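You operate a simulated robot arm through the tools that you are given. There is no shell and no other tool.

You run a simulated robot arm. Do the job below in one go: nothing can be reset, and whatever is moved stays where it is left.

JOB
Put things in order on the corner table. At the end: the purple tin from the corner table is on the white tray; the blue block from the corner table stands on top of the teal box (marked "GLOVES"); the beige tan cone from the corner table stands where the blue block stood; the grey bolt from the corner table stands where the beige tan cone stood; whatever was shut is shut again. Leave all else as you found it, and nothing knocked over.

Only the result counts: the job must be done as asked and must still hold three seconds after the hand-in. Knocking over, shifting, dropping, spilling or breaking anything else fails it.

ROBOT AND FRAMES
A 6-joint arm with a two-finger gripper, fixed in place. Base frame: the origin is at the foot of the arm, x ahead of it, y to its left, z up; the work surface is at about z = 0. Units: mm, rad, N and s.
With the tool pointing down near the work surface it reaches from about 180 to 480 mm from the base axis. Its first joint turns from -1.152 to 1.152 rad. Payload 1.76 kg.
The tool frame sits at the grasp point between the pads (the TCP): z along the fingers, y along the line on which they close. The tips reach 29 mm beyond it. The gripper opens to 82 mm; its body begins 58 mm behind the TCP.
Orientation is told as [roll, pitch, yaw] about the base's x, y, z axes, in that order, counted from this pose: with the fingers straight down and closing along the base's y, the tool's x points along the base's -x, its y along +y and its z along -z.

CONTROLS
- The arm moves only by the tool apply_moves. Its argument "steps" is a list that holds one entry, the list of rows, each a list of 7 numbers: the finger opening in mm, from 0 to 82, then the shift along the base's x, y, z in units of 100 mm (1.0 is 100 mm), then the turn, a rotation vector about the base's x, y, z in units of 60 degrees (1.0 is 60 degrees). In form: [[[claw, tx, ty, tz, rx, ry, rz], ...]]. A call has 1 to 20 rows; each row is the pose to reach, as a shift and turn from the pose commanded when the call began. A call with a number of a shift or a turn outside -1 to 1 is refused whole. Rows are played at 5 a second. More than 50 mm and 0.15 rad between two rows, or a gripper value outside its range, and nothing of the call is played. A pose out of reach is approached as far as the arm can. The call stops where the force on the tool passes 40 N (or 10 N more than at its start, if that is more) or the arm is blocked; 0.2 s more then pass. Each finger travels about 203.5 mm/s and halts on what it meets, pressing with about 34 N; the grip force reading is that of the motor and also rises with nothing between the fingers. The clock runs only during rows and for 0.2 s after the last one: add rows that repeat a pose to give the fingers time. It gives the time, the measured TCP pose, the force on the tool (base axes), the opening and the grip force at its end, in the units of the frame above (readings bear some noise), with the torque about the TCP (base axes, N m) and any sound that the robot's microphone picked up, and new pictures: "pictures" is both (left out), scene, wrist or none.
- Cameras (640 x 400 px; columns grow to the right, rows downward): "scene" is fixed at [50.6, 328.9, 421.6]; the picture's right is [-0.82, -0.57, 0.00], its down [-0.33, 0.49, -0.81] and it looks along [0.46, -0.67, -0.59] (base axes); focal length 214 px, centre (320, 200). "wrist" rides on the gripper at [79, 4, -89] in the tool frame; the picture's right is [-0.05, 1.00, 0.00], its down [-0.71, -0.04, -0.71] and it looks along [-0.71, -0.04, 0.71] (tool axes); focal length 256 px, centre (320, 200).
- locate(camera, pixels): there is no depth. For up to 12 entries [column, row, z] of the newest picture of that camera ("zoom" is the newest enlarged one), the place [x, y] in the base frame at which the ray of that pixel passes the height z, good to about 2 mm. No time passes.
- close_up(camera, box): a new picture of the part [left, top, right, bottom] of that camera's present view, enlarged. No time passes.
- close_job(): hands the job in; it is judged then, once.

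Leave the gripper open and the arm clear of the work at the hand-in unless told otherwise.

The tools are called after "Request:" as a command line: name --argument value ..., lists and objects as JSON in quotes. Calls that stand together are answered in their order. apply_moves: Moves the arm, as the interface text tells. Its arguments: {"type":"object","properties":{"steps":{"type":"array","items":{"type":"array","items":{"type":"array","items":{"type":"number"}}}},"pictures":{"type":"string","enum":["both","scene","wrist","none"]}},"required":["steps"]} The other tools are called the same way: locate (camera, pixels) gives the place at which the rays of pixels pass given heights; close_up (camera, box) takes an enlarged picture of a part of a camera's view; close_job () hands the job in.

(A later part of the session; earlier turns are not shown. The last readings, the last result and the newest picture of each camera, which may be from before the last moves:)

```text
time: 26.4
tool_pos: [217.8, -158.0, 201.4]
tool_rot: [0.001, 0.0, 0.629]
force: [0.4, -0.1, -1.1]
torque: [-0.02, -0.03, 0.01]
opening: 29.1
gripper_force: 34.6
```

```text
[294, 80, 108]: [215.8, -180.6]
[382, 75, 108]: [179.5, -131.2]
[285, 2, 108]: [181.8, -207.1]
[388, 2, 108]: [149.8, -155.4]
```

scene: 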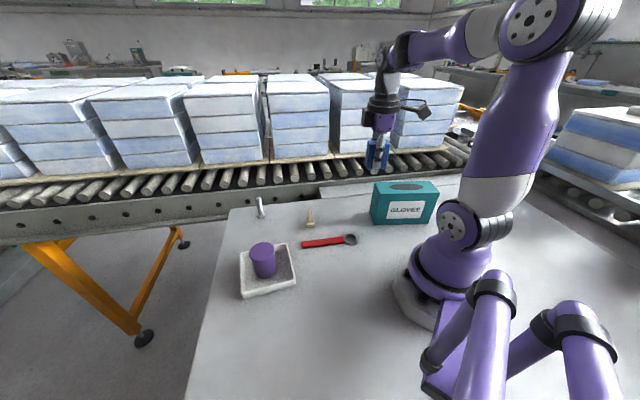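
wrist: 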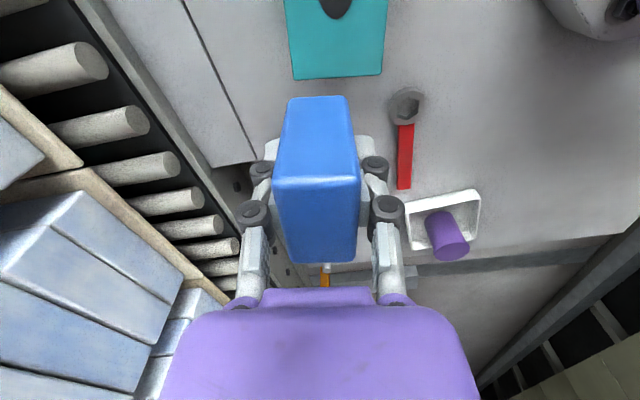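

The box's long side runs at about 36.3°, with its centre near (135.5,-204.5). I look closely at the dark oval on its top to see whether it is a hole or only a flat mark.

Request:
close_up --camera "scene" --box '[372, 175, 440, 200]'

Request:
close_up --camera "wrist" --box '[270, 0, 400, 90]'

```text
9.41 times, centred on (406, 188) of scene
```

zoom: 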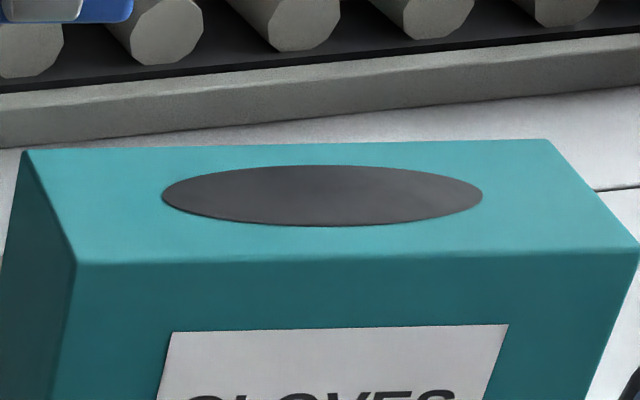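

```text
4.44 times, centred on (335, 45) of wrist
```

zoom: 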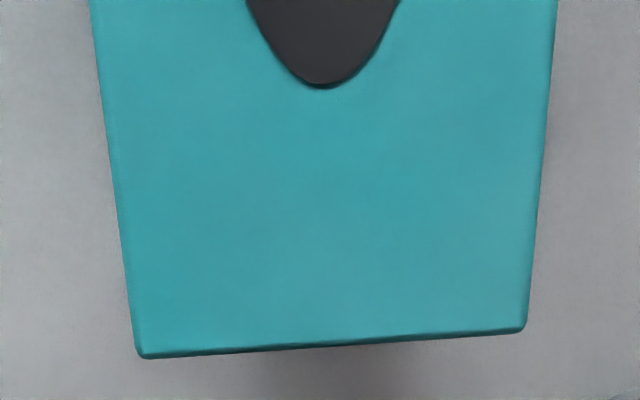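

The oval is just a flat mark on the lid, so the block can stand on it. I move over the box centre at the same height.

Request:
apply_moves --steps '[[[20, -0.2, -0.12, 0, 0, 0, 0], [20, -0.4, -0.24, 0, 0, 0, 0], [20, -0.6, -0.36, 0, 0, 0, 0], [20, -0.82, -0.47, 0, 0, 0, 0], [20, -0.82, -0.47, 0, 0, 0, 0]]]' --pictures "both"

Request:
close_up --camera "scene" --box '[340, 60, 468, 240]'

```text
time: 27.6
tool_pos: [134.6, -205.6, 201.8]
tool_rot: [0.001, 0.0, 0.627]
force: [-0.3, -0.4, -1.8]
torque: [0.01, 0.02, 0.01]
opening: 29.2
gripper_force: 34.5
```

scene: 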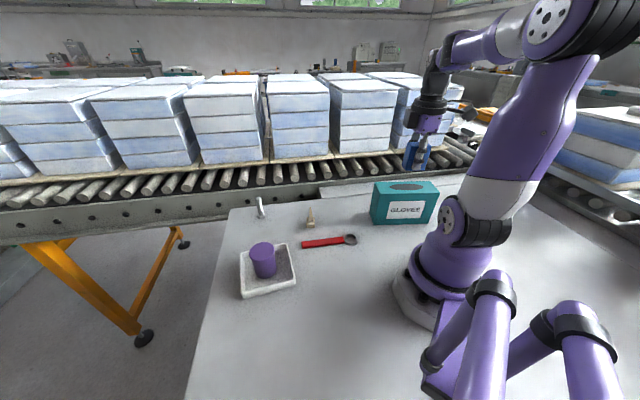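
wrist: 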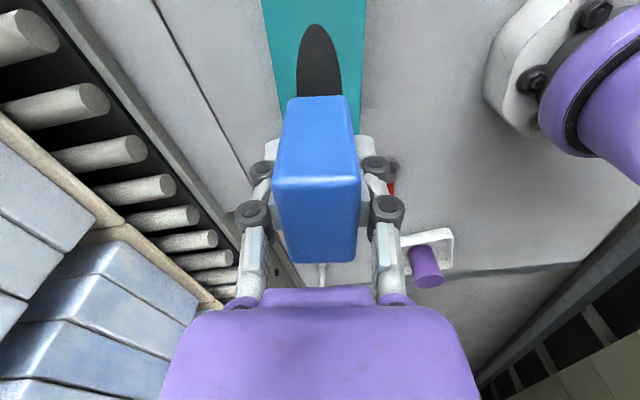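

```text
2.22 times, centred on (404, 150) of scene
```

zoom: 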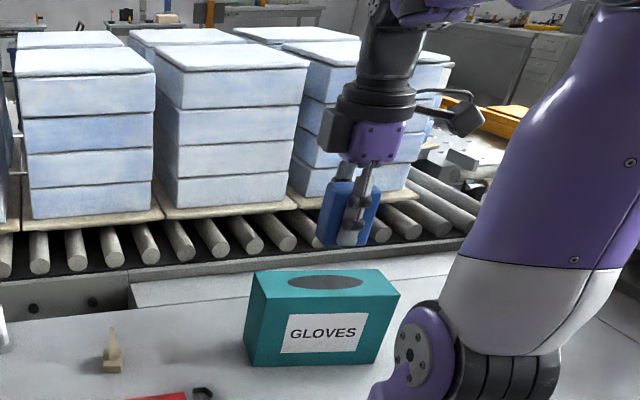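

The yaw is held here too. I check the box's side edges and the oval's end from this viewpoint to fine-centre the block.

Request:
locate --camera "wrist" --pixels '[[262, 2, 108], [365, 2, 108], [277, 120, 108], [361, 120, 108], [317, 25, 108], [272, 90, 108], [362, 90, 108]]'

Request:
close_up --camera "wrist" --box '[240, 0, 400, 140]'

```text
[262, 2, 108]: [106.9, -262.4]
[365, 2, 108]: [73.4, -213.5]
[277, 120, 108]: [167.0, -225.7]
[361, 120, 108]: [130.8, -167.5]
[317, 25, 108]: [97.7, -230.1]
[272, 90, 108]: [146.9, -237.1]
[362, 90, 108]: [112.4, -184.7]
```

```text
2.86 times, centred on (320, 70) of wrist
```

zoom: 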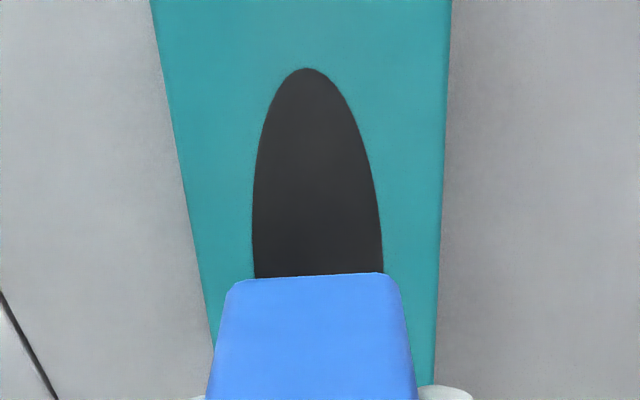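

The block is centred on the box's midline to about 1 mm. I lower it to about 8 mm above the lid.

Request:
apply_moves --steps '[[[20, 0, 0, -0.15, 0, 0, 0], [20, 0, 0, -0.3, 0, 0, 0], [20, 0, 0, -0.42, 0, 0, 0], [20, 0, 0, -0.48, 0, 0, 0], [20, 0, 0, -0.48, 0, 0, 0]]]' --pictures "both"

Request:
close_up --camera "scene" --box '[350, 140, 462, 235]'

```text
time: 28.8
tool_pos: [133.2, -206.2, 152.0]
tool_rot: [0.0, 0.001, 0.627]
force: [0.1, -0.6, -0.1]
torque: [-0.05, 0.01, 0.02]
opening: 28.9
gripper_force: 34.1
```

scene: 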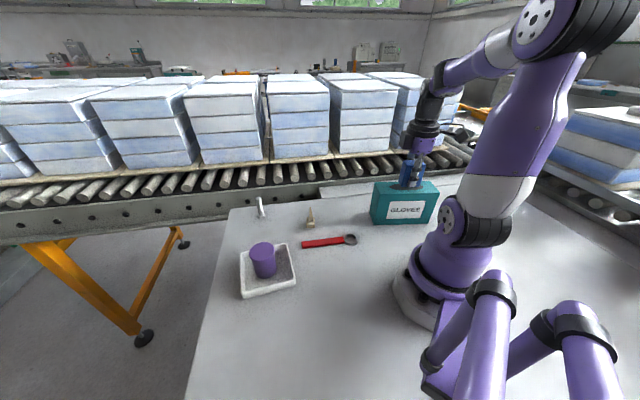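
wrist: 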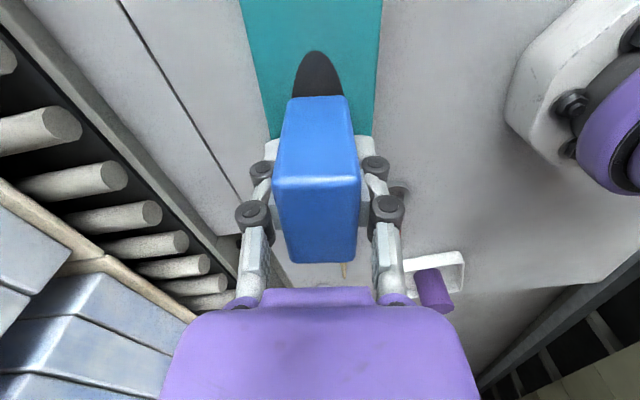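

```text
4.21 times, centred on (406, 188) of scene
```

zoom: 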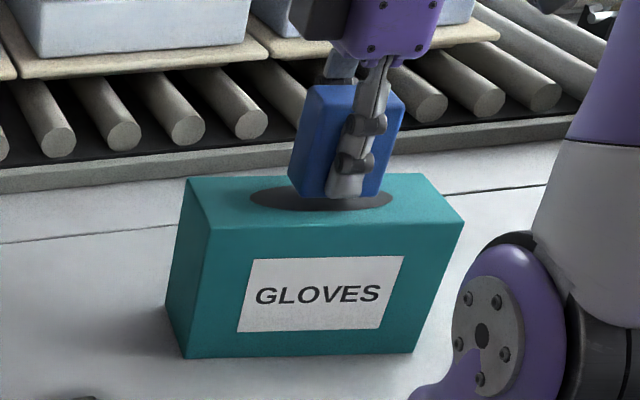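

The block hovers centred over the oval. I lower in small steps, checking the force.

Request:
apply_moves --steps '[[[20, 0, 0, -0.02, 0, 0, 0], [20, 0, 0, -0.04, 0, 0, 0], [20, 0, 0, -0.05, 0, 0, 0], [20, 0, 0, -0.05, 0, 0, 0]]]' --pictures "none"

```text
time: 29.8
tool_pos: [133.7, -206.4, 147.2]
tool_rot: [0.001, 0.001, 0.628]
force: [-0.3, -0.4, -1.3]
torque: [-0.01, 0.0, -0.01]
opening: 29.4
gripper_force: 34.1
```

No contact yet. I go down 2 mm more in 1 mm steps.

Request:
apply_moves --steps '[[[20, 0, 0, -0.01, 0, 0, 0], [20, 0, 0, -0.02, 0, 0, 0], [20, 0, 0, -0.02, 0, 0, 0]]]' --pictures "none"

```text
time: 30.6
tool_pos: [133.4, -207.2, 145.4]
tool_rot: [-0.001, 0.001, 0.63]
force: [-0.1, -0.4, -1.0]
torque: [-0.02, 0.02, 0.01]
opening: 29.2
gripper_force: 34.1
```

Still free. I continue 1 mm at a time.

Request:
apply_moves --steps '[[[20, 0, 0, -0.01, 0, 0, 0], [20, 0, 0, -0.01, 0, 0, 0]]]' --pictures "none"

Request:
apply_moves --steps '[[[20, 0, 0, -0.01, 0, 0, 0], [20, 0, 0, -0.01, 0, 0, 0]]]' --pictures "none"

```text
time: 31.2
tool_pos: [133.8, -207.3, 145.5]
tool_rot: [-0.001, 0.0, 0.627]
force: [-1.3, -0.4, 8.1]
torque: [0.02, 0.11, -0.01]
opening: 29.0
gripper_force: 33.8
```

```text
time: 31.8
tool_pos: [134.5, -207.4, 144.7]
tool_rot: [-0.003, 0.0, 0.628]
force: [-1.9, 3.5, 27.6]
torque: [0.12, 0.12, 0.0]
opening: 29.2
gripper_force: 34.4
```

Contact at 27.6 N: the block rests on the lid. I ease up 1 mm and open the fingers evenly.

Request:
apply_moves --steps '[[[20, 0, 0, 0.01, 0, 0, 0], [30, 0, 0, 0.01, 0, 0, 0], [36, 0, 0, 0.01, 0, 0, 0], [46, 0, 0, 0.01, 0, 0, 0], [60, 0, 0, 0.01, 0, 0, 0], [60, 0, 0, 0.01, 0, 0, 0]]]' --pictures "both"

Request:
close_up --camera "scene" --box '[350, 140, 462, 235]'

```text
time: 33.2
tool_pos: [134.7, -207.2, 145.5]
tool_rot: [0.001, -0.001, 0.63]
force: [-0.2, -1.0, 0.1]
torque: [0.0, 0.04, 0.0]
opening: 60.2
gripper_force: 0.0
```

scene: 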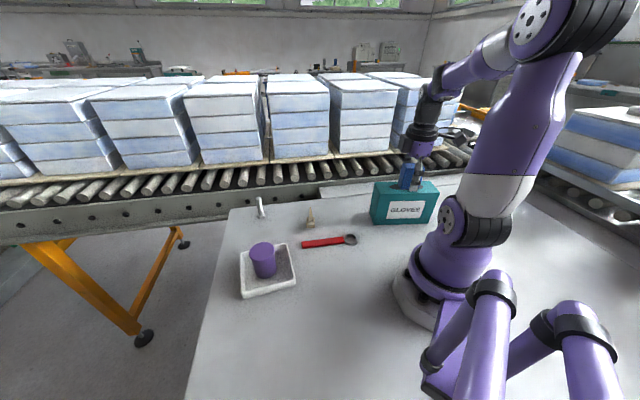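
wrist: 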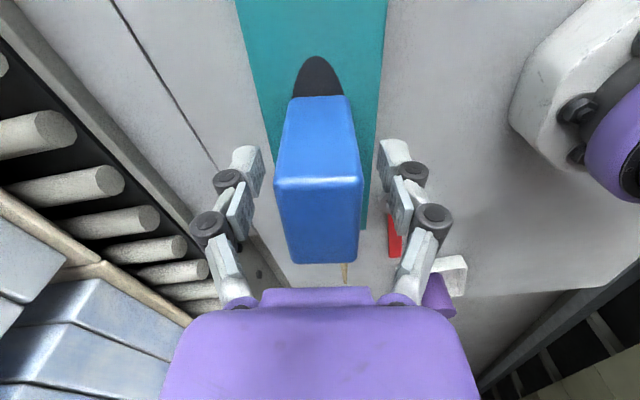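

```text
4.21 times, centred on (406, 188) of scene
```

zoom: 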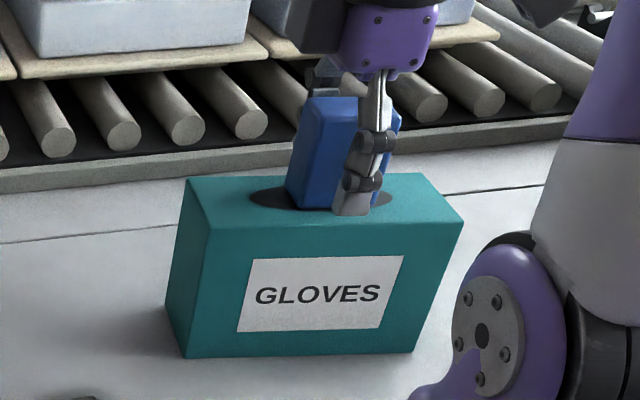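

The block stands on the box and the fingers are clear on both sides. I lift straight up.

Request:
apply_moves --steps '[[[60, 0, 0, 0.1, 0, 0, 0], [60, 0, 0, 0.3, 0, 0, 0], [60, 0, 0, 0.6, 0, 0, 0], [64, 0, 0, 0.95, 0, 0, 0], [64, 0, 0, 0.95, 0, 0, 0]]]' --pictures "both"

Request:
close_up --camera "scene" --box '[350, 140, 462, 235]'

```text
time: 34.4
tool_pos: [131.7, -205.6, 243.7]
tool_rot: [0.0, -0.001, 0.63]
force: [0.4, 0.5, -0.8]
torque: [0.05, 0.03, 0.0]
opening: 63.9
gripper_force: 0.0
```

scene: 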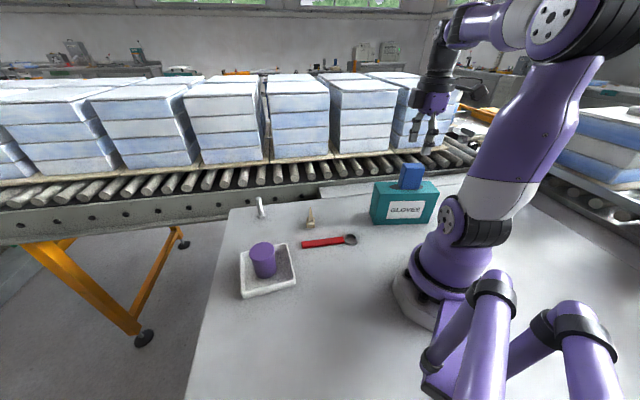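
wrist: 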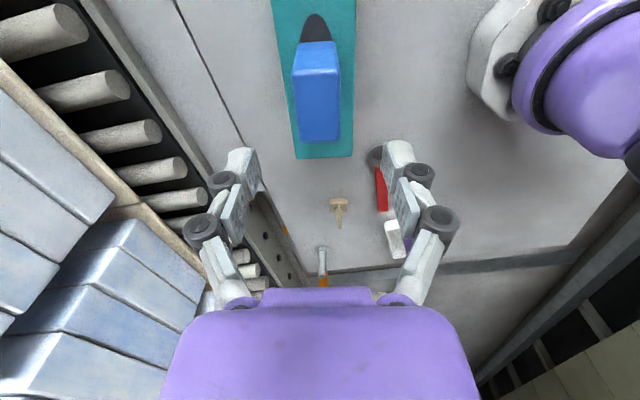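

```text
4.21 times, centred on (406, 188) of scene
```

zoom: 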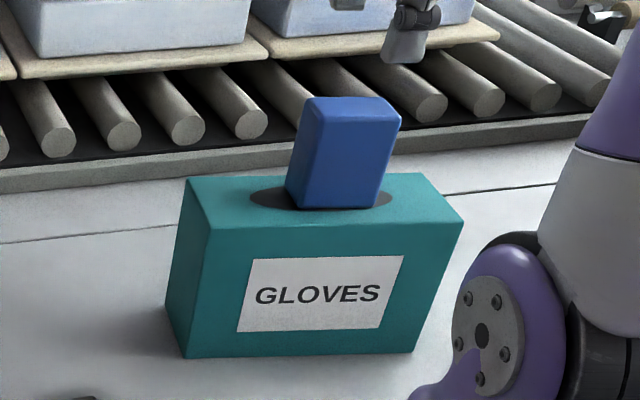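

The block stands firmly on the teal box and the box has not moved. Now for the cone at about (332,-34): I fly over with the fingers high.

Request:
apply_moves --steps '[[[82, 0.25, 0.2, 0, 0, 0, 0], [82, 0.5, 0.42, 0, 0, 0, 0], [82, 0.75, 0.64, 0, 0, 0, 0], [82, 1.0, 0.86, 0, 0, 0, 0], [82, 1.0, 0.86, 0, 0, 0, 0]]]' --pictures "none"

Request:
apply_moves --steps '[[[82, 0.25, 0.2, -0.1, 0, 0, 0], [82, 0.5, 0.42, -0.3, 0, 0, 0], [82, 0.75, 0.64, -0.55, 0, 0, 0], [82, 0.98, 0.86, -0.8, 0, 0, 0], [82, 0.98, 0.86, -0.8, 0, 0, 0]]]' --pictures "both"

Request:
close_up --camera "wrist" --box '[272, 30, 368, 110]'

```text
time: 35.6
tool_pos: [233.2, -119.6, 240.7]
tool_rot: [0.001, -0.001, 0.628]
force: [0.1, 0.7, -0.6]
torque: [0.01, 0.01, 0.03]
opening: 82.1
gripper_force: 0.1
```

```text
time: 36.8
tool_pos: [331.8, -32.2, 160.2]
tool_rot: [0.0, 0.001, 0.629]
force: [-0.2, -0.5, 0.2]
torque: [0.02, -0.02, 0.04]
opening: 82.0
gripper_force: 0.0
```

scene: 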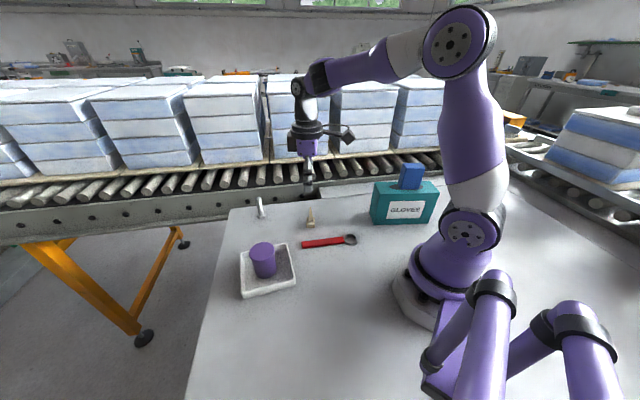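
wrist: 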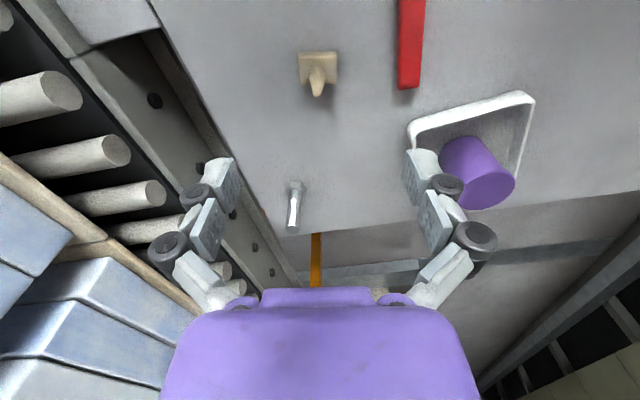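

```text
5.00 times, centred on (320, 70) of wrist
```

zoom: 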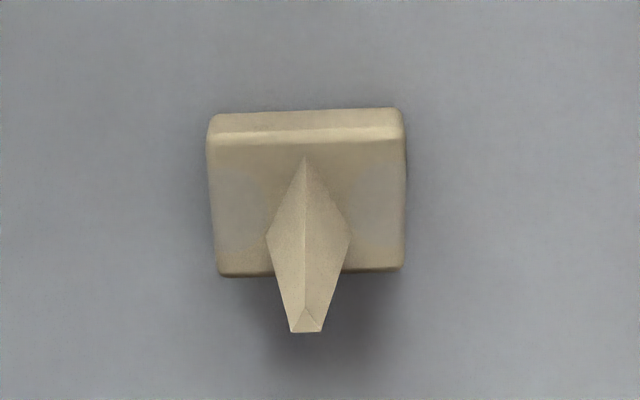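

The cone is seen end on: its foot is well aligned with the gripper at this yaw. I locate the foot corners and the tip.

Request:
locate --camera "zoom" --pixels '[[210, 117, 0], [400, 110, 0], [208, 145, 13], [406, 138, 13], [219, 275, 13], [402, 268, 13], [306, 322, 50], [306, 322, 45], [400, 270, 0], [305, 155, 13]]'

```text
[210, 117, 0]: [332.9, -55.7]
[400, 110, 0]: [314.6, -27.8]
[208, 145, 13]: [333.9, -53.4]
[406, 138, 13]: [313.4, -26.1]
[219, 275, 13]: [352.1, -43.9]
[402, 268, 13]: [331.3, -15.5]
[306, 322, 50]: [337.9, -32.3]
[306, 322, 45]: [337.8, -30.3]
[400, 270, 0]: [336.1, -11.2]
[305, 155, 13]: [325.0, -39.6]
```

The foot is centred at about (332.5,-34.6), turned as the gripper is. I go down in two stages, first to z≈70.

Request:
apply_moves --steps '[[[82, 0, 0, -0.3, 0, 0, 0], [82, 0, 0, -0.6, 0, 0, 0], [82, 0.01, 0, -0.9, 0, 0, 0], [82, 0.01, 0, -0.9, 0, 0, 0]]]' --pictures "both"

Request:
close_up --camera "wrist" --box '[180, 40, 460, 220]'

```text
time: 37.8
tool_pos: [332.0, -32.5, 71.5]
tool_rot: [0.001, 0.002, 0.629]
force: [0.1, -0.1, 0.5]
torque: [-0.02, 0.0, 0.01]
opening: 82.2
gripper_force: 0.0
```

scene: 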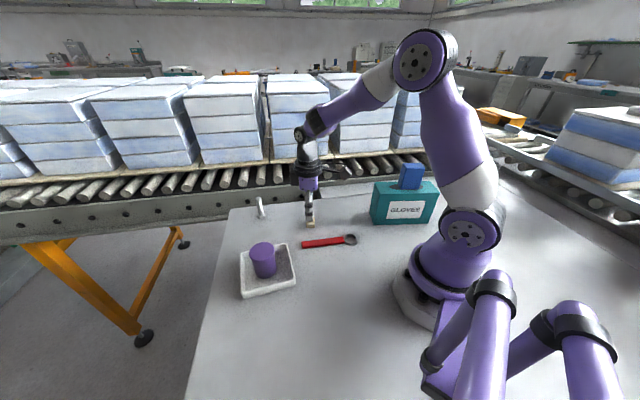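
wrist: 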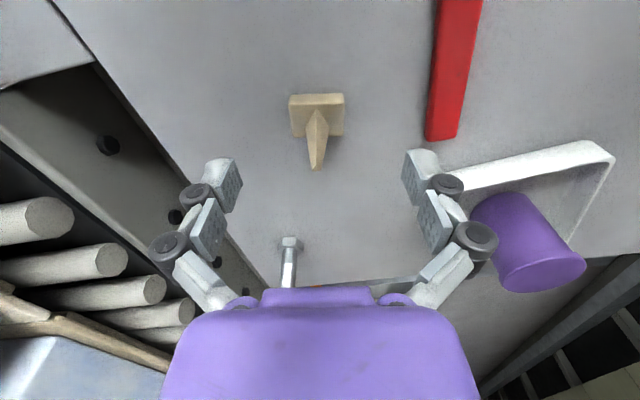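

```text
2.22 times, centred on (320, 130) of wrist
```

zoom: 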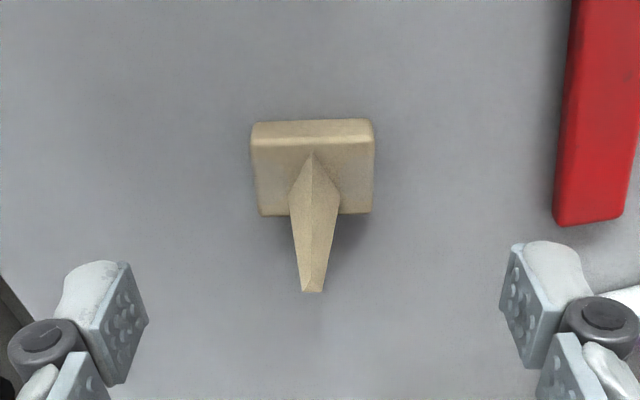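

The cone is centred between the fingers. The wrench handle's end at (443,138) is near the right finger's side, so I check its clearance.

Request:
locate --camera "wrist" --pixels '[[425, 138, 10], [458, 137, 10], [425, 140, 0], [437, 2, 10], [289, 96, 13], [345, 95, 13], [291, 137, 13], [343, 135, 13]]'

```text
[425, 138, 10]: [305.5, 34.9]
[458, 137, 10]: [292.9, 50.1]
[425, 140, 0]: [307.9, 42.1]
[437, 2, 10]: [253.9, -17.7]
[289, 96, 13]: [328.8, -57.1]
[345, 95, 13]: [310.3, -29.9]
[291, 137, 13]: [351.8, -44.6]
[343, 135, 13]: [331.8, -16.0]
```

With the fingers set to 60 mm there is plenty of room to the wrench. I narrow to 60 mm, correct 1.5 mm sideways and go down to TCP z≈33.

Request:
apply_moves --steps '[[[60, 0.01, -0.01, 0, 0, 0, 0], [60, 0.01, -0.01, -0.15, 0, 0, 0], [60, 0.01, -0.01, -0.3, 0, 0, 0], [60, 0.01, -0.01, -0.37, 0, 0, 0], [60, 0.01, -0.01, -0.37, 0, 0, 0]]]' --pictures "both"

Request:
close_up --camera "wrist" --box '[180, 80, 460, 260]'

```text
time: 39.0
tool_pos: [333.1, -34.7, 33.2]
tool_rot: [-0.001, 0.0, 0.628]
force: [0.0, -0.2, -0.3]
torque: [-0.02, 0.0, -0.03]
opening: 60.2
gripper_force: 0.0
```

scene: 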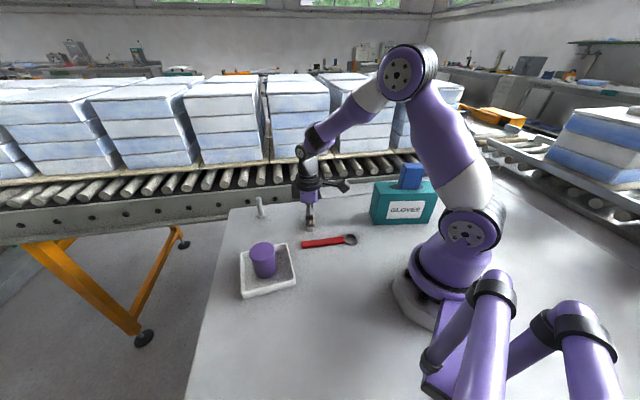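
wrist: 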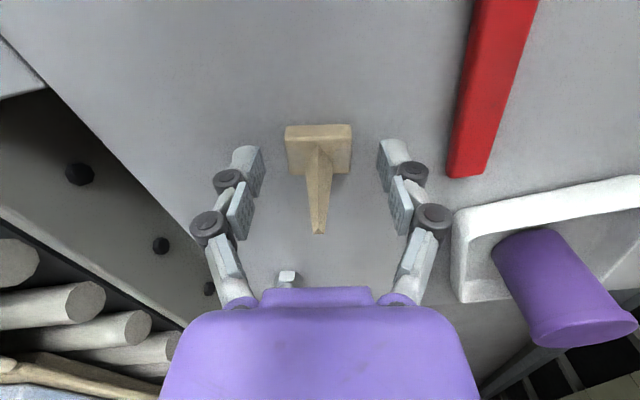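

```text
2.22 times, centred on (320, 170) of wrist
```

zoom: 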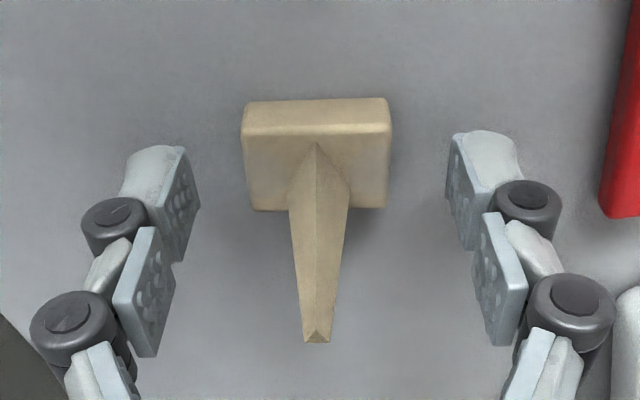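

The fingers straddle the foot with no contact. I close on it.

Request:
apply_moves --steps '[[[48, 0, 0, 0, 0, 0, 0], [40, 0, 0, 0, 0, 0, 0], [34, 0, 0, 0, 0, 0, 0], [26, 0, 0, 0, 0, 0, 0], [24, 0, 0, 0, 0, 0, 0]]]' --pictures "both"

Request:
close_up --camera "wrist" --box '[180, 80, 460, 260]'

```text
time: 40.2
tool_pos: [334.0, -33.9, 33.7]
tool_rot: [-0.001, -0.001, 0.63]
force: [-1.3, 0.1, 3.9]
torque: [0.0, 0.02, -0.01]
opening: 32.7
gripper_force: 33.9
```

scene: 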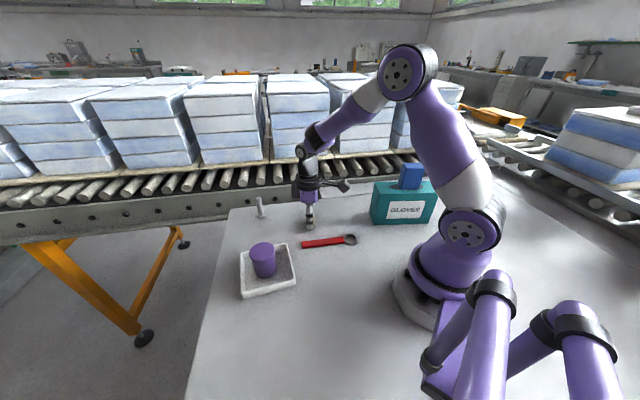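
wrist: 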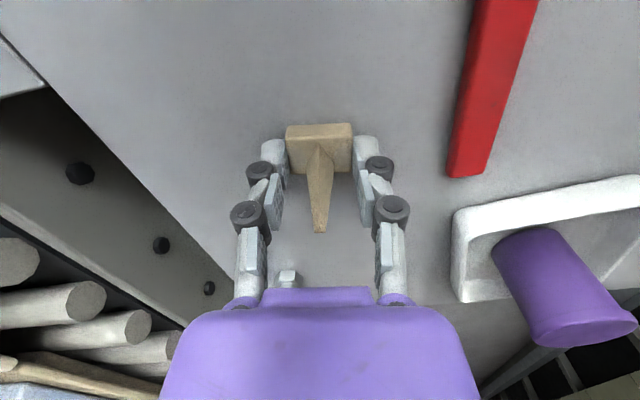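

```text
2.22 times, centred on (320, 170) of wrist
```

zoom: 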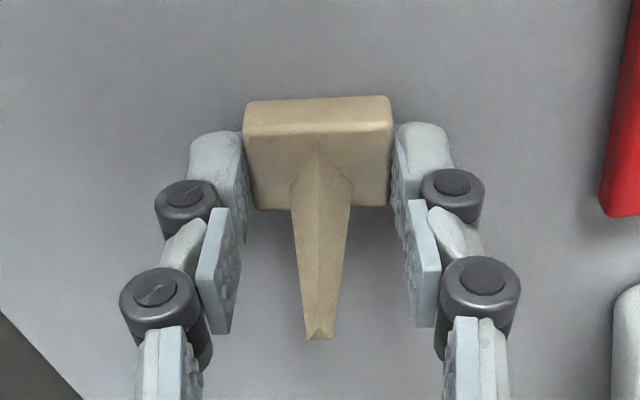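

Gripped at 32.7 mm across the foot. I lift gently and look whether the cone comes along level.

Request:
apply_moves --steps '[[[24, 0, 0, 0.05, 0, 0, 0], [24, 0, 0, 0.15, 0, 0, 0], [24, 0, 0, 0.3, 0, 0, 0], [24, 0, 0, 0.3, 0, 0, 0]]]' --pictures "both"

Request:
close_up --camera "scene" --box '[272, 170, 352, 250]'

```text
time: 41.2
tool_pos: [334.0, -35.3, 63.3]
tool_rot: [-0.001, -0.001, 0.628]
force: [-0.7, 0.5, 0.6]
torque: [0.03, 0.01, 0.01]
opening: 32.8
gripper_force: 33.4
```

scene: 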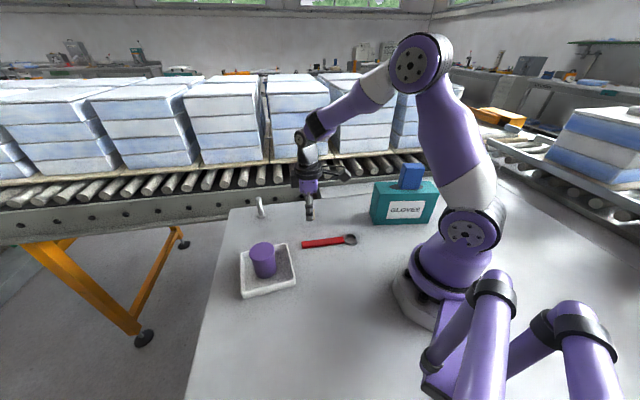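
wrist: 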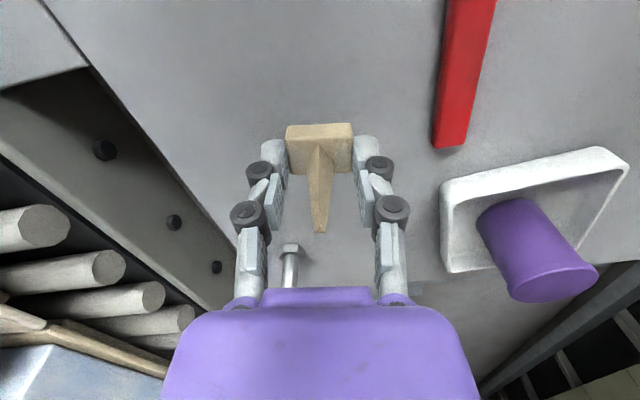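

```text
5.00 times, centred on (312, 210) of scene
```

zoom: 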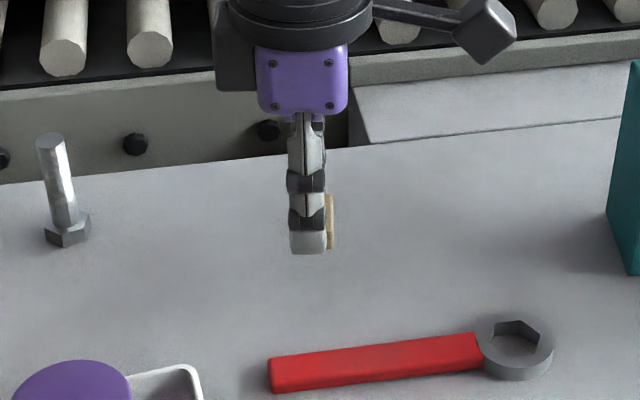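

The cone is held level. I carry it up and around over to the block's old place at about (236,292).

Request:
apply_moves --steps '[[[24, 0, 0.05, 0.35, 0, 0, 0], [24, 0, 0.3, 0.65, 0, 0, 0], [24, 0, 0.65, 0.85, 0, 0, 0], [24, 0, 1.0, 0.9, 0, 0, 0]]]' --pictures "none"

Request:
apply_moves --steps '[[[24, -0.02, 0.33, 0, 0, 0, 0], [24, -0.05, 0.66, 0, 0, 0, 0], [24, -0.1, 1.0, 0, 0, 0, 0]]]' --pictures "none"

Request:
apply_moves --steps '[[[24, -0.1, 0.3, 0, 0, 0, 0], [24, -0.28, 0.6, 0, 0, 0, 0], [24, -0.45, 0.85, 0, 0, 0, 0], [24, -0.6, 1.0, 0, 0, 0, 0], [24, -0.6, 1.0, 0, 0, 0, 0]]]' --pictures "both"

```text
time: 42.2
tool_pos: [335.5, 66.2, 152.6]
tool_rot: [0.001, 0.002, 0.626]
force: [-0.2, 0.4, 0.2]
torque: [-0.02, 0.0, 0.0]
opening: 32.7
gripper_force: 34.0
```

```text
time: 43.0
tool_pos: [324.0, 164.8, 151.3]
tool_rot: [0.0, 0.0, 0.627]
force: [-0.1, -0.1, 0.3]
torque: [-0.02, -0.01, 0.03]
opening: 32.6
gripper_force: 33.9
```

```text
time: 44.2
tool_pos: [264.6, 264.8, 151.5]
tool_rot: [-0.001, 0.0, 0.628]
force: [-0.5, -0.6, 0.4]
torque: [0.0, -0.03, -0.02]
opening: 32.7
gripper_force: 34.0
```

scene: 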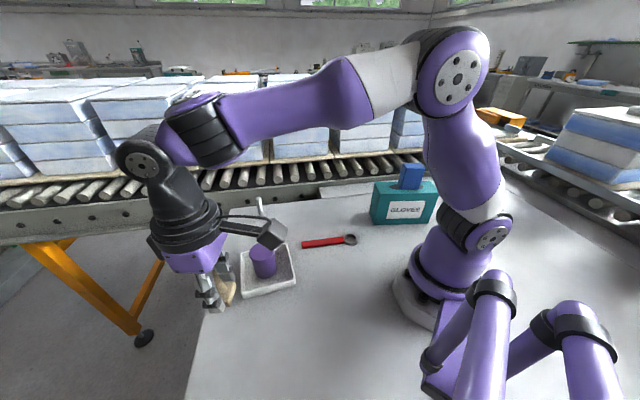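
wrist: 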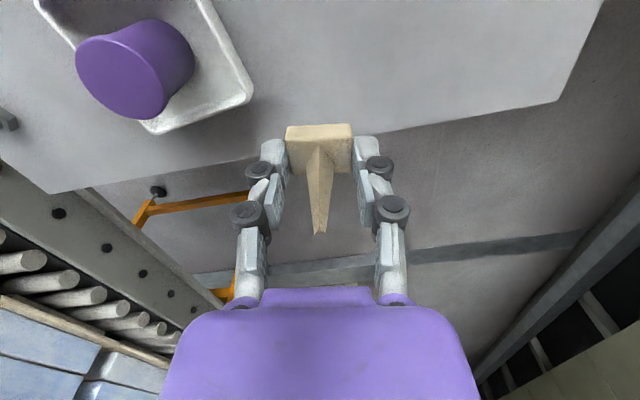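

The cone is steady. I shift over the old block place and lower part way.

Request:
apply_moves --steps '[[[24, -0.13, 0.14, -0.1, 0, 0, 0], [24, -0.26, 0.275, -0.3, 0, 0, 0], [24, -0.26, 0.275, -0.6, 0, 0, 0], [24, -0.26, 0.275, -0.85, 0, 0, 0], [24, -0.26, 0.275, -0.85, 0, 0, 0]]]' --pictures "both"

Request:
close_up --camera "scene" --box '[180, 290, 308, 390]'

```text
time: 45.4
tool_pos: [237.5, 292.3, 66.8]
tool_rot: [-0.001, 0.0, 0.63]
force: [0.5, 0.0, 0.2]
torque: [-0.03, -0.02, -0.01]
opening: 32.8
gripper_force: 34.1
```

scene: 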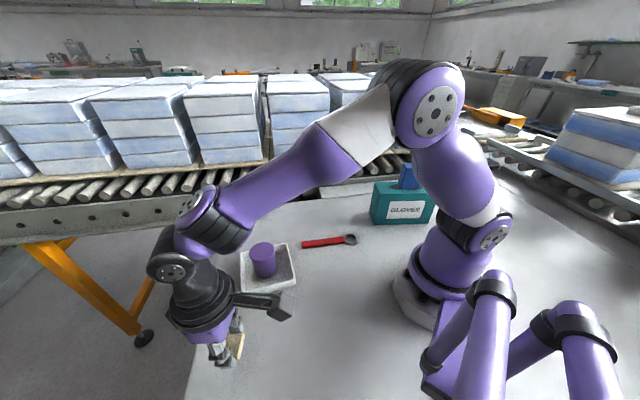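
wrist: 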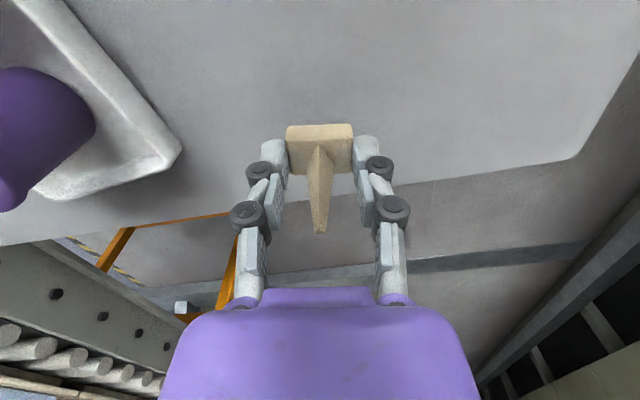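

```text
4.00 times, centred on (244, 340) of scene
```

zoom: 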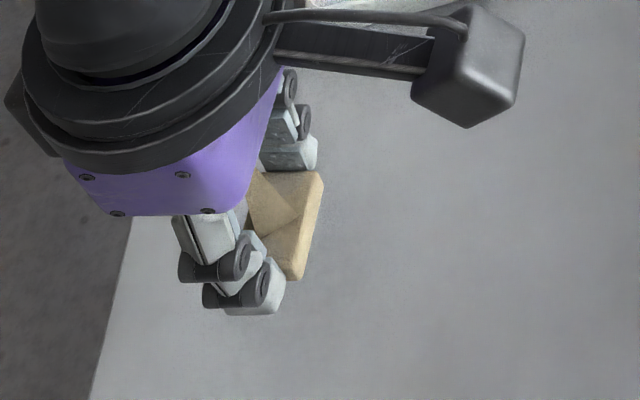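

The cone hangs over the spot. I lower to about 4 mm above the table, then feel for contact.

Request:
apply_moves --steps '[[[24, 0, 0, -0.15, 0, 0, 0], [24, 0, 0, -0.28, 0, 0, 0], [24, 0, 0, -0.32, 0, 0, 0], [24, 0, 0, -0.32, 0, 0, 0]]]' --pictures "none"

Request:
apply_moves --steps '[[[24, 0, 0, -0.01, 0, 0, 0], [24, 0, 0, -0.02, 0, 0, 0], [24, 0, 0, -0.02, 0, 0, 0]]]' --pictures "none"

```text
time: 46.4
tool_pos: [238.2, 292.8, 34.5]
tool_rot: [0.001, 0.0, 0.628]
force: [0.2, 0.7, 0.0]
torque: [-0.02, 0.03, 0.01]
opening: 32.8
gripper_force: 34.3
```

```text
time: 47.2
tool_pos: [238.0, 292.6, 34.3]
tool_rot: [0.0, 0.0, 0.628]
force: [0.1, 0.5, 0.3]
torque: [0.0, -0.05, 0.02]
opening: 32.6
gripper_force: 33.7
```

No contact yet. I lower 1 mm more at a time.

Request:
apply_moves --steps '[[[24, 0, 0, -0.01, 0, 0, 0], [24, 0, 0, -0.01, 0, 0, 0]]]' --pictures "none"

Request:
apply_moves --steps '[[[24, 0, 0, -0.005, 0, 0, 0], [24, 0, 0, -0.005, 0, 0, 0]]]' --pictures "none"

```text
time: 47.8
tool_pos: [239.0, 292.9, 34.1]
tool_rot: [0.0, -0.002, 0.629]
force: [-3.1, -0.4, 11.3]
torque: [-0.08, 0.15, -0.02]
opening: 32.6
gripper_force: 34.6
```

```text
time: 48.4
tool_pos: [238.0, 291.9, 32.3]
tool_rot: [0.0, -0.003, 0.628]
force: [-0.2, -4.2, 26.3]
torque: [-0.16, 0.1, 0.01]
opening: 32.6
gripper_force: 34.1
```

Contact at 26 N, so the foot is flat on the table. I ease up 0.5 mm and open the fingers gradually.

Request:
apply_moves --steps '[[[24, 0, 0, 0.005, 0, 0, 0], [34, 0, 0, 0.005, 0, 0, 0], [40, 0, 0, 0.005, 0, 0, 0], [50, 0, 0, 0.005, 0, 0, 0], [60, 0, 0, 0.005, 0, 0, 0], [60, 0, 0, 0.005, 0, 0, 0]]]' --pictures "wrist"

```text
time: 49.8
tool_pos: [236.7, 292.5, 33.1]
tool_rot: [-0.002, -0.001, 0.627]
force: [-0.6, 0.1, -0.2]
torque: [0.02, 0.05, 0.04]
opening: 59.9
gripper_force: 0.1
```

wrist: 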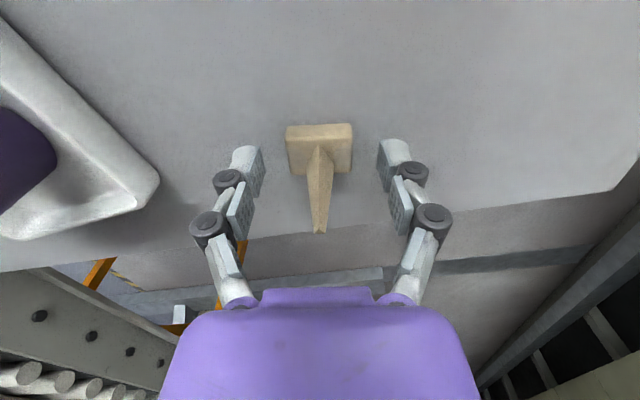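

The cone stands free between the open fingers. I rise straight up.

Request:
apply_moves --steps '[[[60, 0, 0, 0.1, 0, 0, 0], [60, 0, 0, 0.3, 0, 0, 0], [60, 0, 0, 0.6, 0, 0, 0], [60, 0, 0, 1.0, 0, 0, 0], [60, 0, 0, 1.0, 0, 0, 0]]]' --pictures "both"

Request:
close_up --camera "wrist" --box '[260, 20, 380, 110]'

```text
time: 51.0
tool_pos: [237.5, 293.7, 134.5]
tool_rot: [0.001, 0.001, 0.629]
force: [-0.5, 0.0, 0.4]
torque: [-0.02, -0.01, 0.01]
opening: 60.1
gripper_force: 0.1
```

scene: 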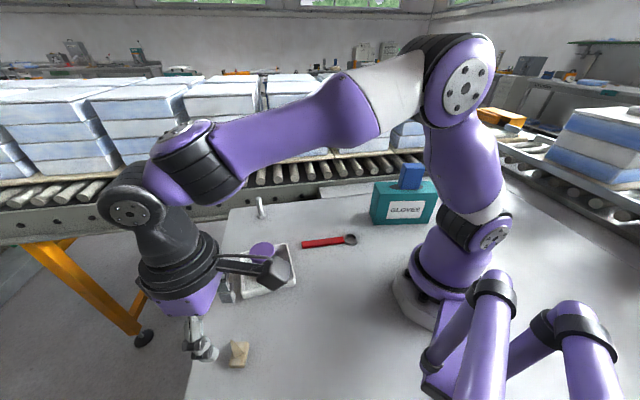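
wrist: 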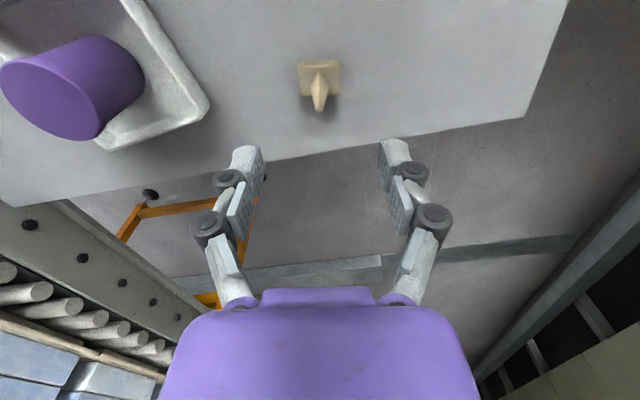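

```text
4.44 times, centred on (320, 65) of wrist
```

zoom: 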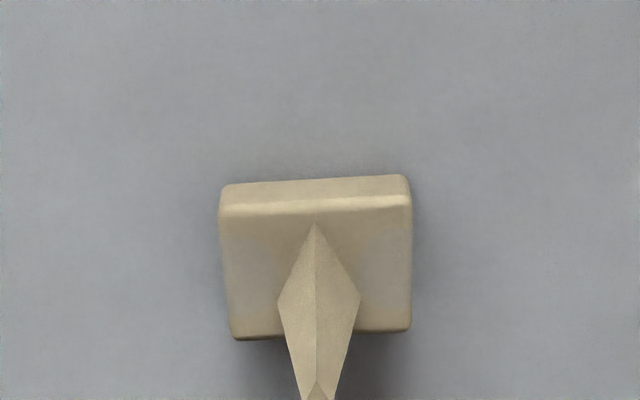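

I check where the cone's foot now stands.

Request:
locate --camera "zoom" --pixels '[[219, 215, 13], [412, 205, 13], [233, 338, 13], [410, 330, 13], [222, 187, 0], [405, 177, 0]]'

Request:
close_up --camera "scene" --box '[180, 310, 308, 390]'

```text
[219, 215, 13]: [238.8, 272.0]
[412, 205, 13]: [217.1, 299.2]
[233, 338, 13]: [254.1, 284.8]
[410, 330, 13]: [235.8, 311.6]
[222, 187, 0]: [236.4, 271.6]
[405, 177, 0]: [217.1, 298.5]
```

```text
5.00 times, centred on (244, 350) of scene
```

zoom: 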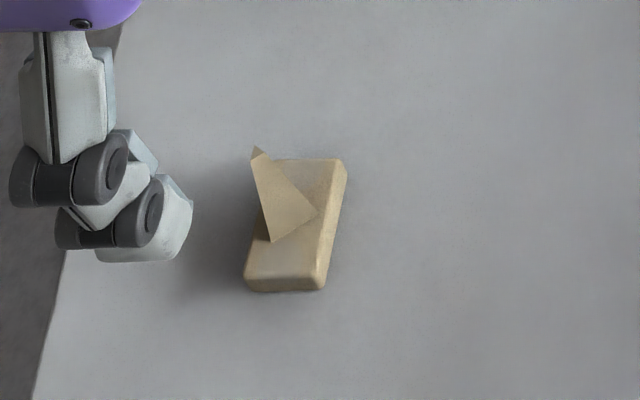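

The cone stands centred at about (236.5,292), matching the block's old place. Now for the bolt near (472,18): I fly there high, turning the yaw back to 0.

Request:
apply_moves --steps '[[[60, 0.1, -0.2, 0.2, 0, 0, -0.05], [60, 0.25, -0.45, 0.35, 0, 0, -0.1], [60, 0.42, -0.72, 0.35, 0, 0, -0.15], [60, 0.6, -1.0, 0.35, 0, 0, -0.2]]]' --pictures "none"

Request:
apply_moves --steps '[[[60, 0.15, -0.25, 0, 0, 0, -0.05], [60, 0.3, -0.5, 0, 0, 0, -0.1], [60, 0.45, -0.75, 0, 0, 0, -0.15], [60, 0.6, -1.0, 0, 0, 0, -0.2]]]' --pictures "none"

Request:
apply_moves --steps '[[[60, 0.1, -0.25, 0, 0, 0, -0.05], [60, 0.2, -0.5, 0, 0, 0, -0.1], [60, 0.3, -0.74, 0, 0, 0, -0.2], [60, 0.3, -0.74, 0, 0, 0, -0.2]]]' --pictures "both"

```text
time: 52.0
tool_pos: [298.4, 192.0, 168.0]
tool_rot: [0.001, 0.0, 0.42]
force: [-1.1, -0.4, -0.3]
torque: [0.03, 0.03, -0.01]
opening: 60.1
gripper_force: 0.1
```

```text
time: 53.0
tool_pos: [358.4, 91.2, 165.7]
tool_rot: [0.0, 0.0, 0.209]
force: [-0.6, -0.3, 0.3]
torque: [-0.04, 0.01, -0.01]
opening: 60.1
gripper_force: 0.1
```

```text
time: 54.0
tool_pos: [388.1, 17.4, 167.2]
tool_rot: [0.0, -0.001, -0.002]
force: [-0.5, 0.6, -0.3]
torque: [0.0, 0.0, 0.01]
opening: 59.8
gripper_force: 0.0
```

scene: 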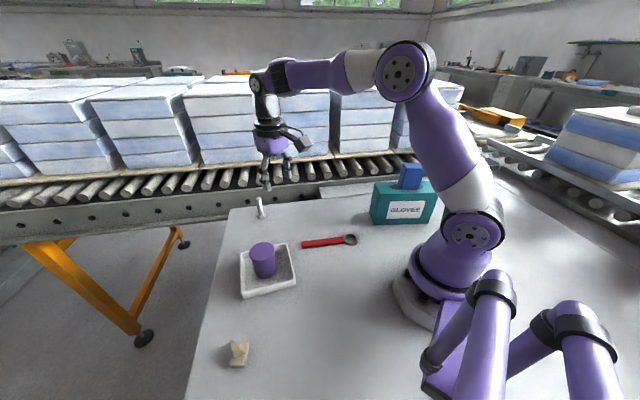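
wrist: 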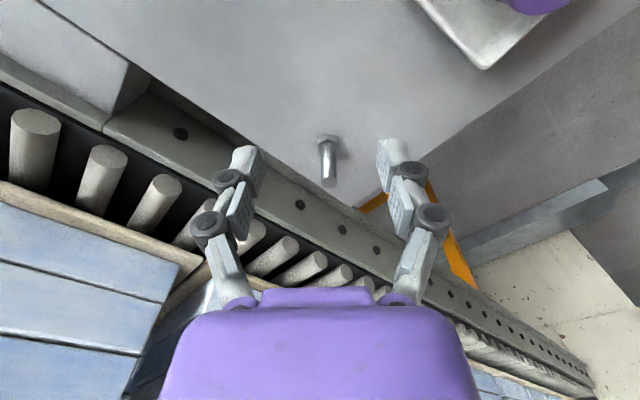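

The bolt is at about (328,160) between the fingers, ahead of the gripper. I enlarge it and the conveyor rail behind it in both views.

Request:
close_up --camera "wrist" --box '[240, 110, 416, 220]'

Request:
close_up --camera "scene" --box '[216, 160, 312, 230]'

```text
3.64 times, centred on (328, 165) of wrist
```

zoom: 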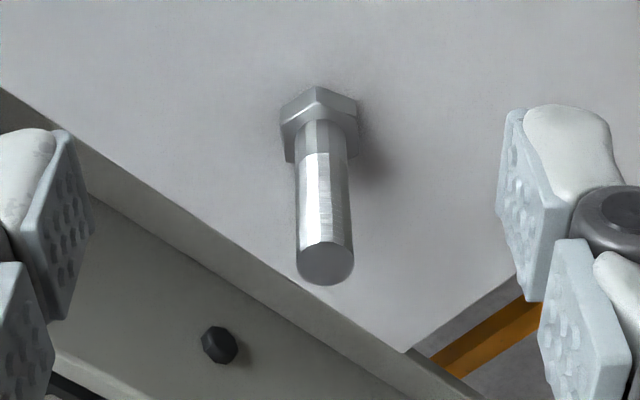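

```text
5.71 times, centred on (264, 195) of scene
```

zoom: 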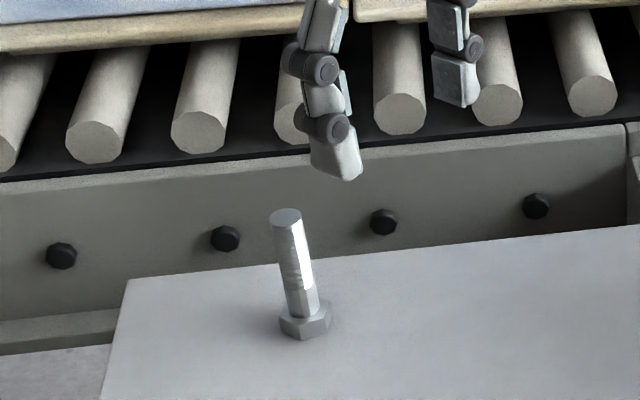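

I locate the bolt's foot and top, plus the rail's dark screws, in both views to triangulate how high and how near the rail is.

Request:
locate --camera "zoom" --pixels '[[286, 216, 50], [286, 216, 60], [286, 216, 70], [303, 326, 0], [300, 339, 0], [225, 238, 0], [225, 238, -40], [225, 238, -80], [128, 280, 0], [60, 255, 0], [60, 255, -40], [638, 228, 0]]'

Request:
locate --camera "wrist" --pixels '[[329, 183, 50], [329, 183, 60], [329, 183, 70], [328, 141, 0], [328, 147, 8], [300, 205, 0], [300, 205, -40], [343, 229, 0], [343, 229, -40], [351, 207, 0], [180, 133, 0], [180, 133, -40]]'

```text
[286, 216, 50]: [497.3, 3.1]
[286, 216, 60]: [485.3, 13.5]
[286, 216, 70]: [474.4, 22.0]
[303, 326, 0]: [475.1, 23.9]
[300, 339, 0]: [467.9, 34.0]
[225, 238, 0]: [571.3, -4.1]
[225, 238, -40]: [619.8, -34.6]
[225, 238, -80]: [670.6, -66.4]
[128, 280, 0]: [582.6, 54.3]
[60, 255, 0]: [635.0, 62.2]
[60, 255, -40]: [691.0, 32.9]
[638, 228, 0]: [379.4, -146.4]
```

```text
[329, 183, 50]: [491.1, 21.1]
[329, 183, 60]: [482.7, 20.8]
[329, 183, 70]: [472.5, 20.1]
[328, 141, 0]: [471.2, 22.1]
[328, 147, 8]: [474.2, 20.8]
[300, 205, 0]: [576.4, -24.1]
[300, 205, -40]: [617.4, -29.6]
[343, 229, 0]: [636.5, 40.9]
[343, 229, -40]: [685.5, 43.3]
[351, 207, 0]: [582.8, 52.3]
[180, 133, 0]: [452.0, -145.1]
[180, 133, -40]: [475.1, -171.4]
```

The bolt stands at about (473.5,21.5), 70 mm tall with a 16 mm shank; the conveyor rail lies below table level and far beyond (x≈620), so it is no obstacle. I come down short of the bolt (x≈388) and will then slide forward with the fingers either side of the shank.

Request:
apply_moves --steps '[[[60, 0, 0.03, -0.3, 0, 0, 0], [60, 0, 0.03, -0.6, 0, 0, 0], [60, 0, 0.03, -0.9, 0, 0, 0], [60, 0, 0.03, -1.0, 0, 0, 0]]]' --pictures "none"

Request:
apply_moves --steps '[[[60, 0, 0, -0.16, 0, 0, 0], [60, 0.15, 0, -0.16, 0, 0, 0], [60, 0.3, 0, -0.16, 0, 0, 0], [60, 0.3, 0, -0.16, 0, 0, 0]]]' --pictures "both"

Request:
close_up --camera "wrist" --box '[200, 120, 440, 300]'

```text
time: 55.0
tool_pos: [389.2, 19.8, 68.2]
tool_rot: [0.0, -0.001, 0.001]
force: [-0.2, 0.4, 0.1]
torque: [0.03, -0.02, -0.01]
opening: 60.2
gripper_force: 0.2
```

```text
time: 56.0
tool_pos: [417.6, 21.9, 52.1]
tool_rot: [0.001, 0.001, 0.002]
force: [0.5, 0.8, -0.1]
torque: [0.0, 0.0, -0.03]
opening: 60.0
gripper_force: 0.2
```

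scene: 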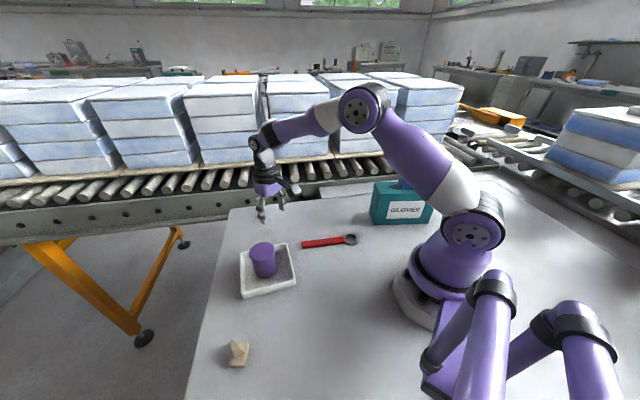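
wrist: 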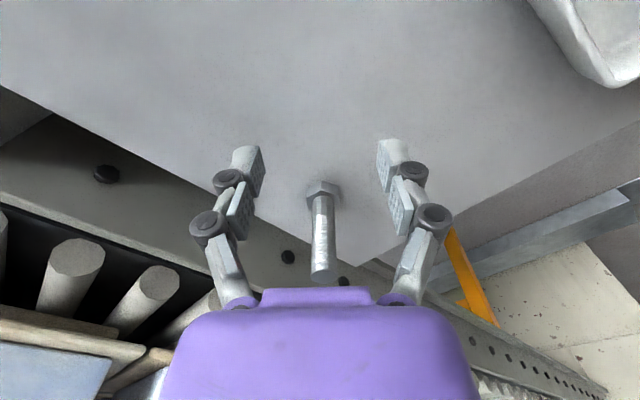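

```text
2.22 times, centred on (320, 210) of wrist
```

zoom: 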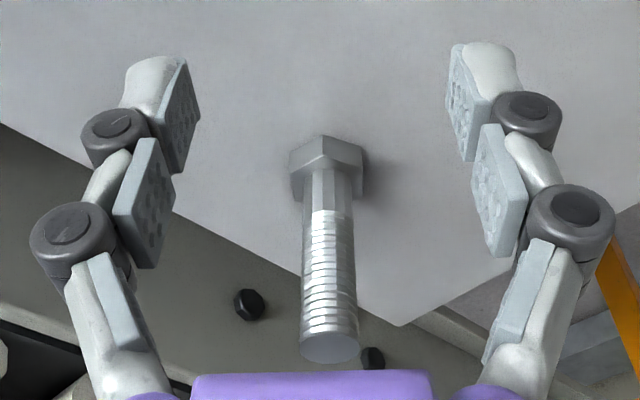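

The bolt is centred between the fingers. I locate its head and top again from here before sliding in.

Request:
locate --camera "wrist" --pixels '[[322, 189, 5], [322, 192, 8], [322, 274, 70], [306, 200, 0], [340, 200, 0]]'

```text
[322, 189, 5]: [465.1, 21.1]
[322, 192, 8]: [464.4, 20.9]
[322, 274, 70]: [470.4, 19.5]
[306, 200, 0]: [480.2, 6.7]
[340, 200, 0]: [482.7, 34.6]
```

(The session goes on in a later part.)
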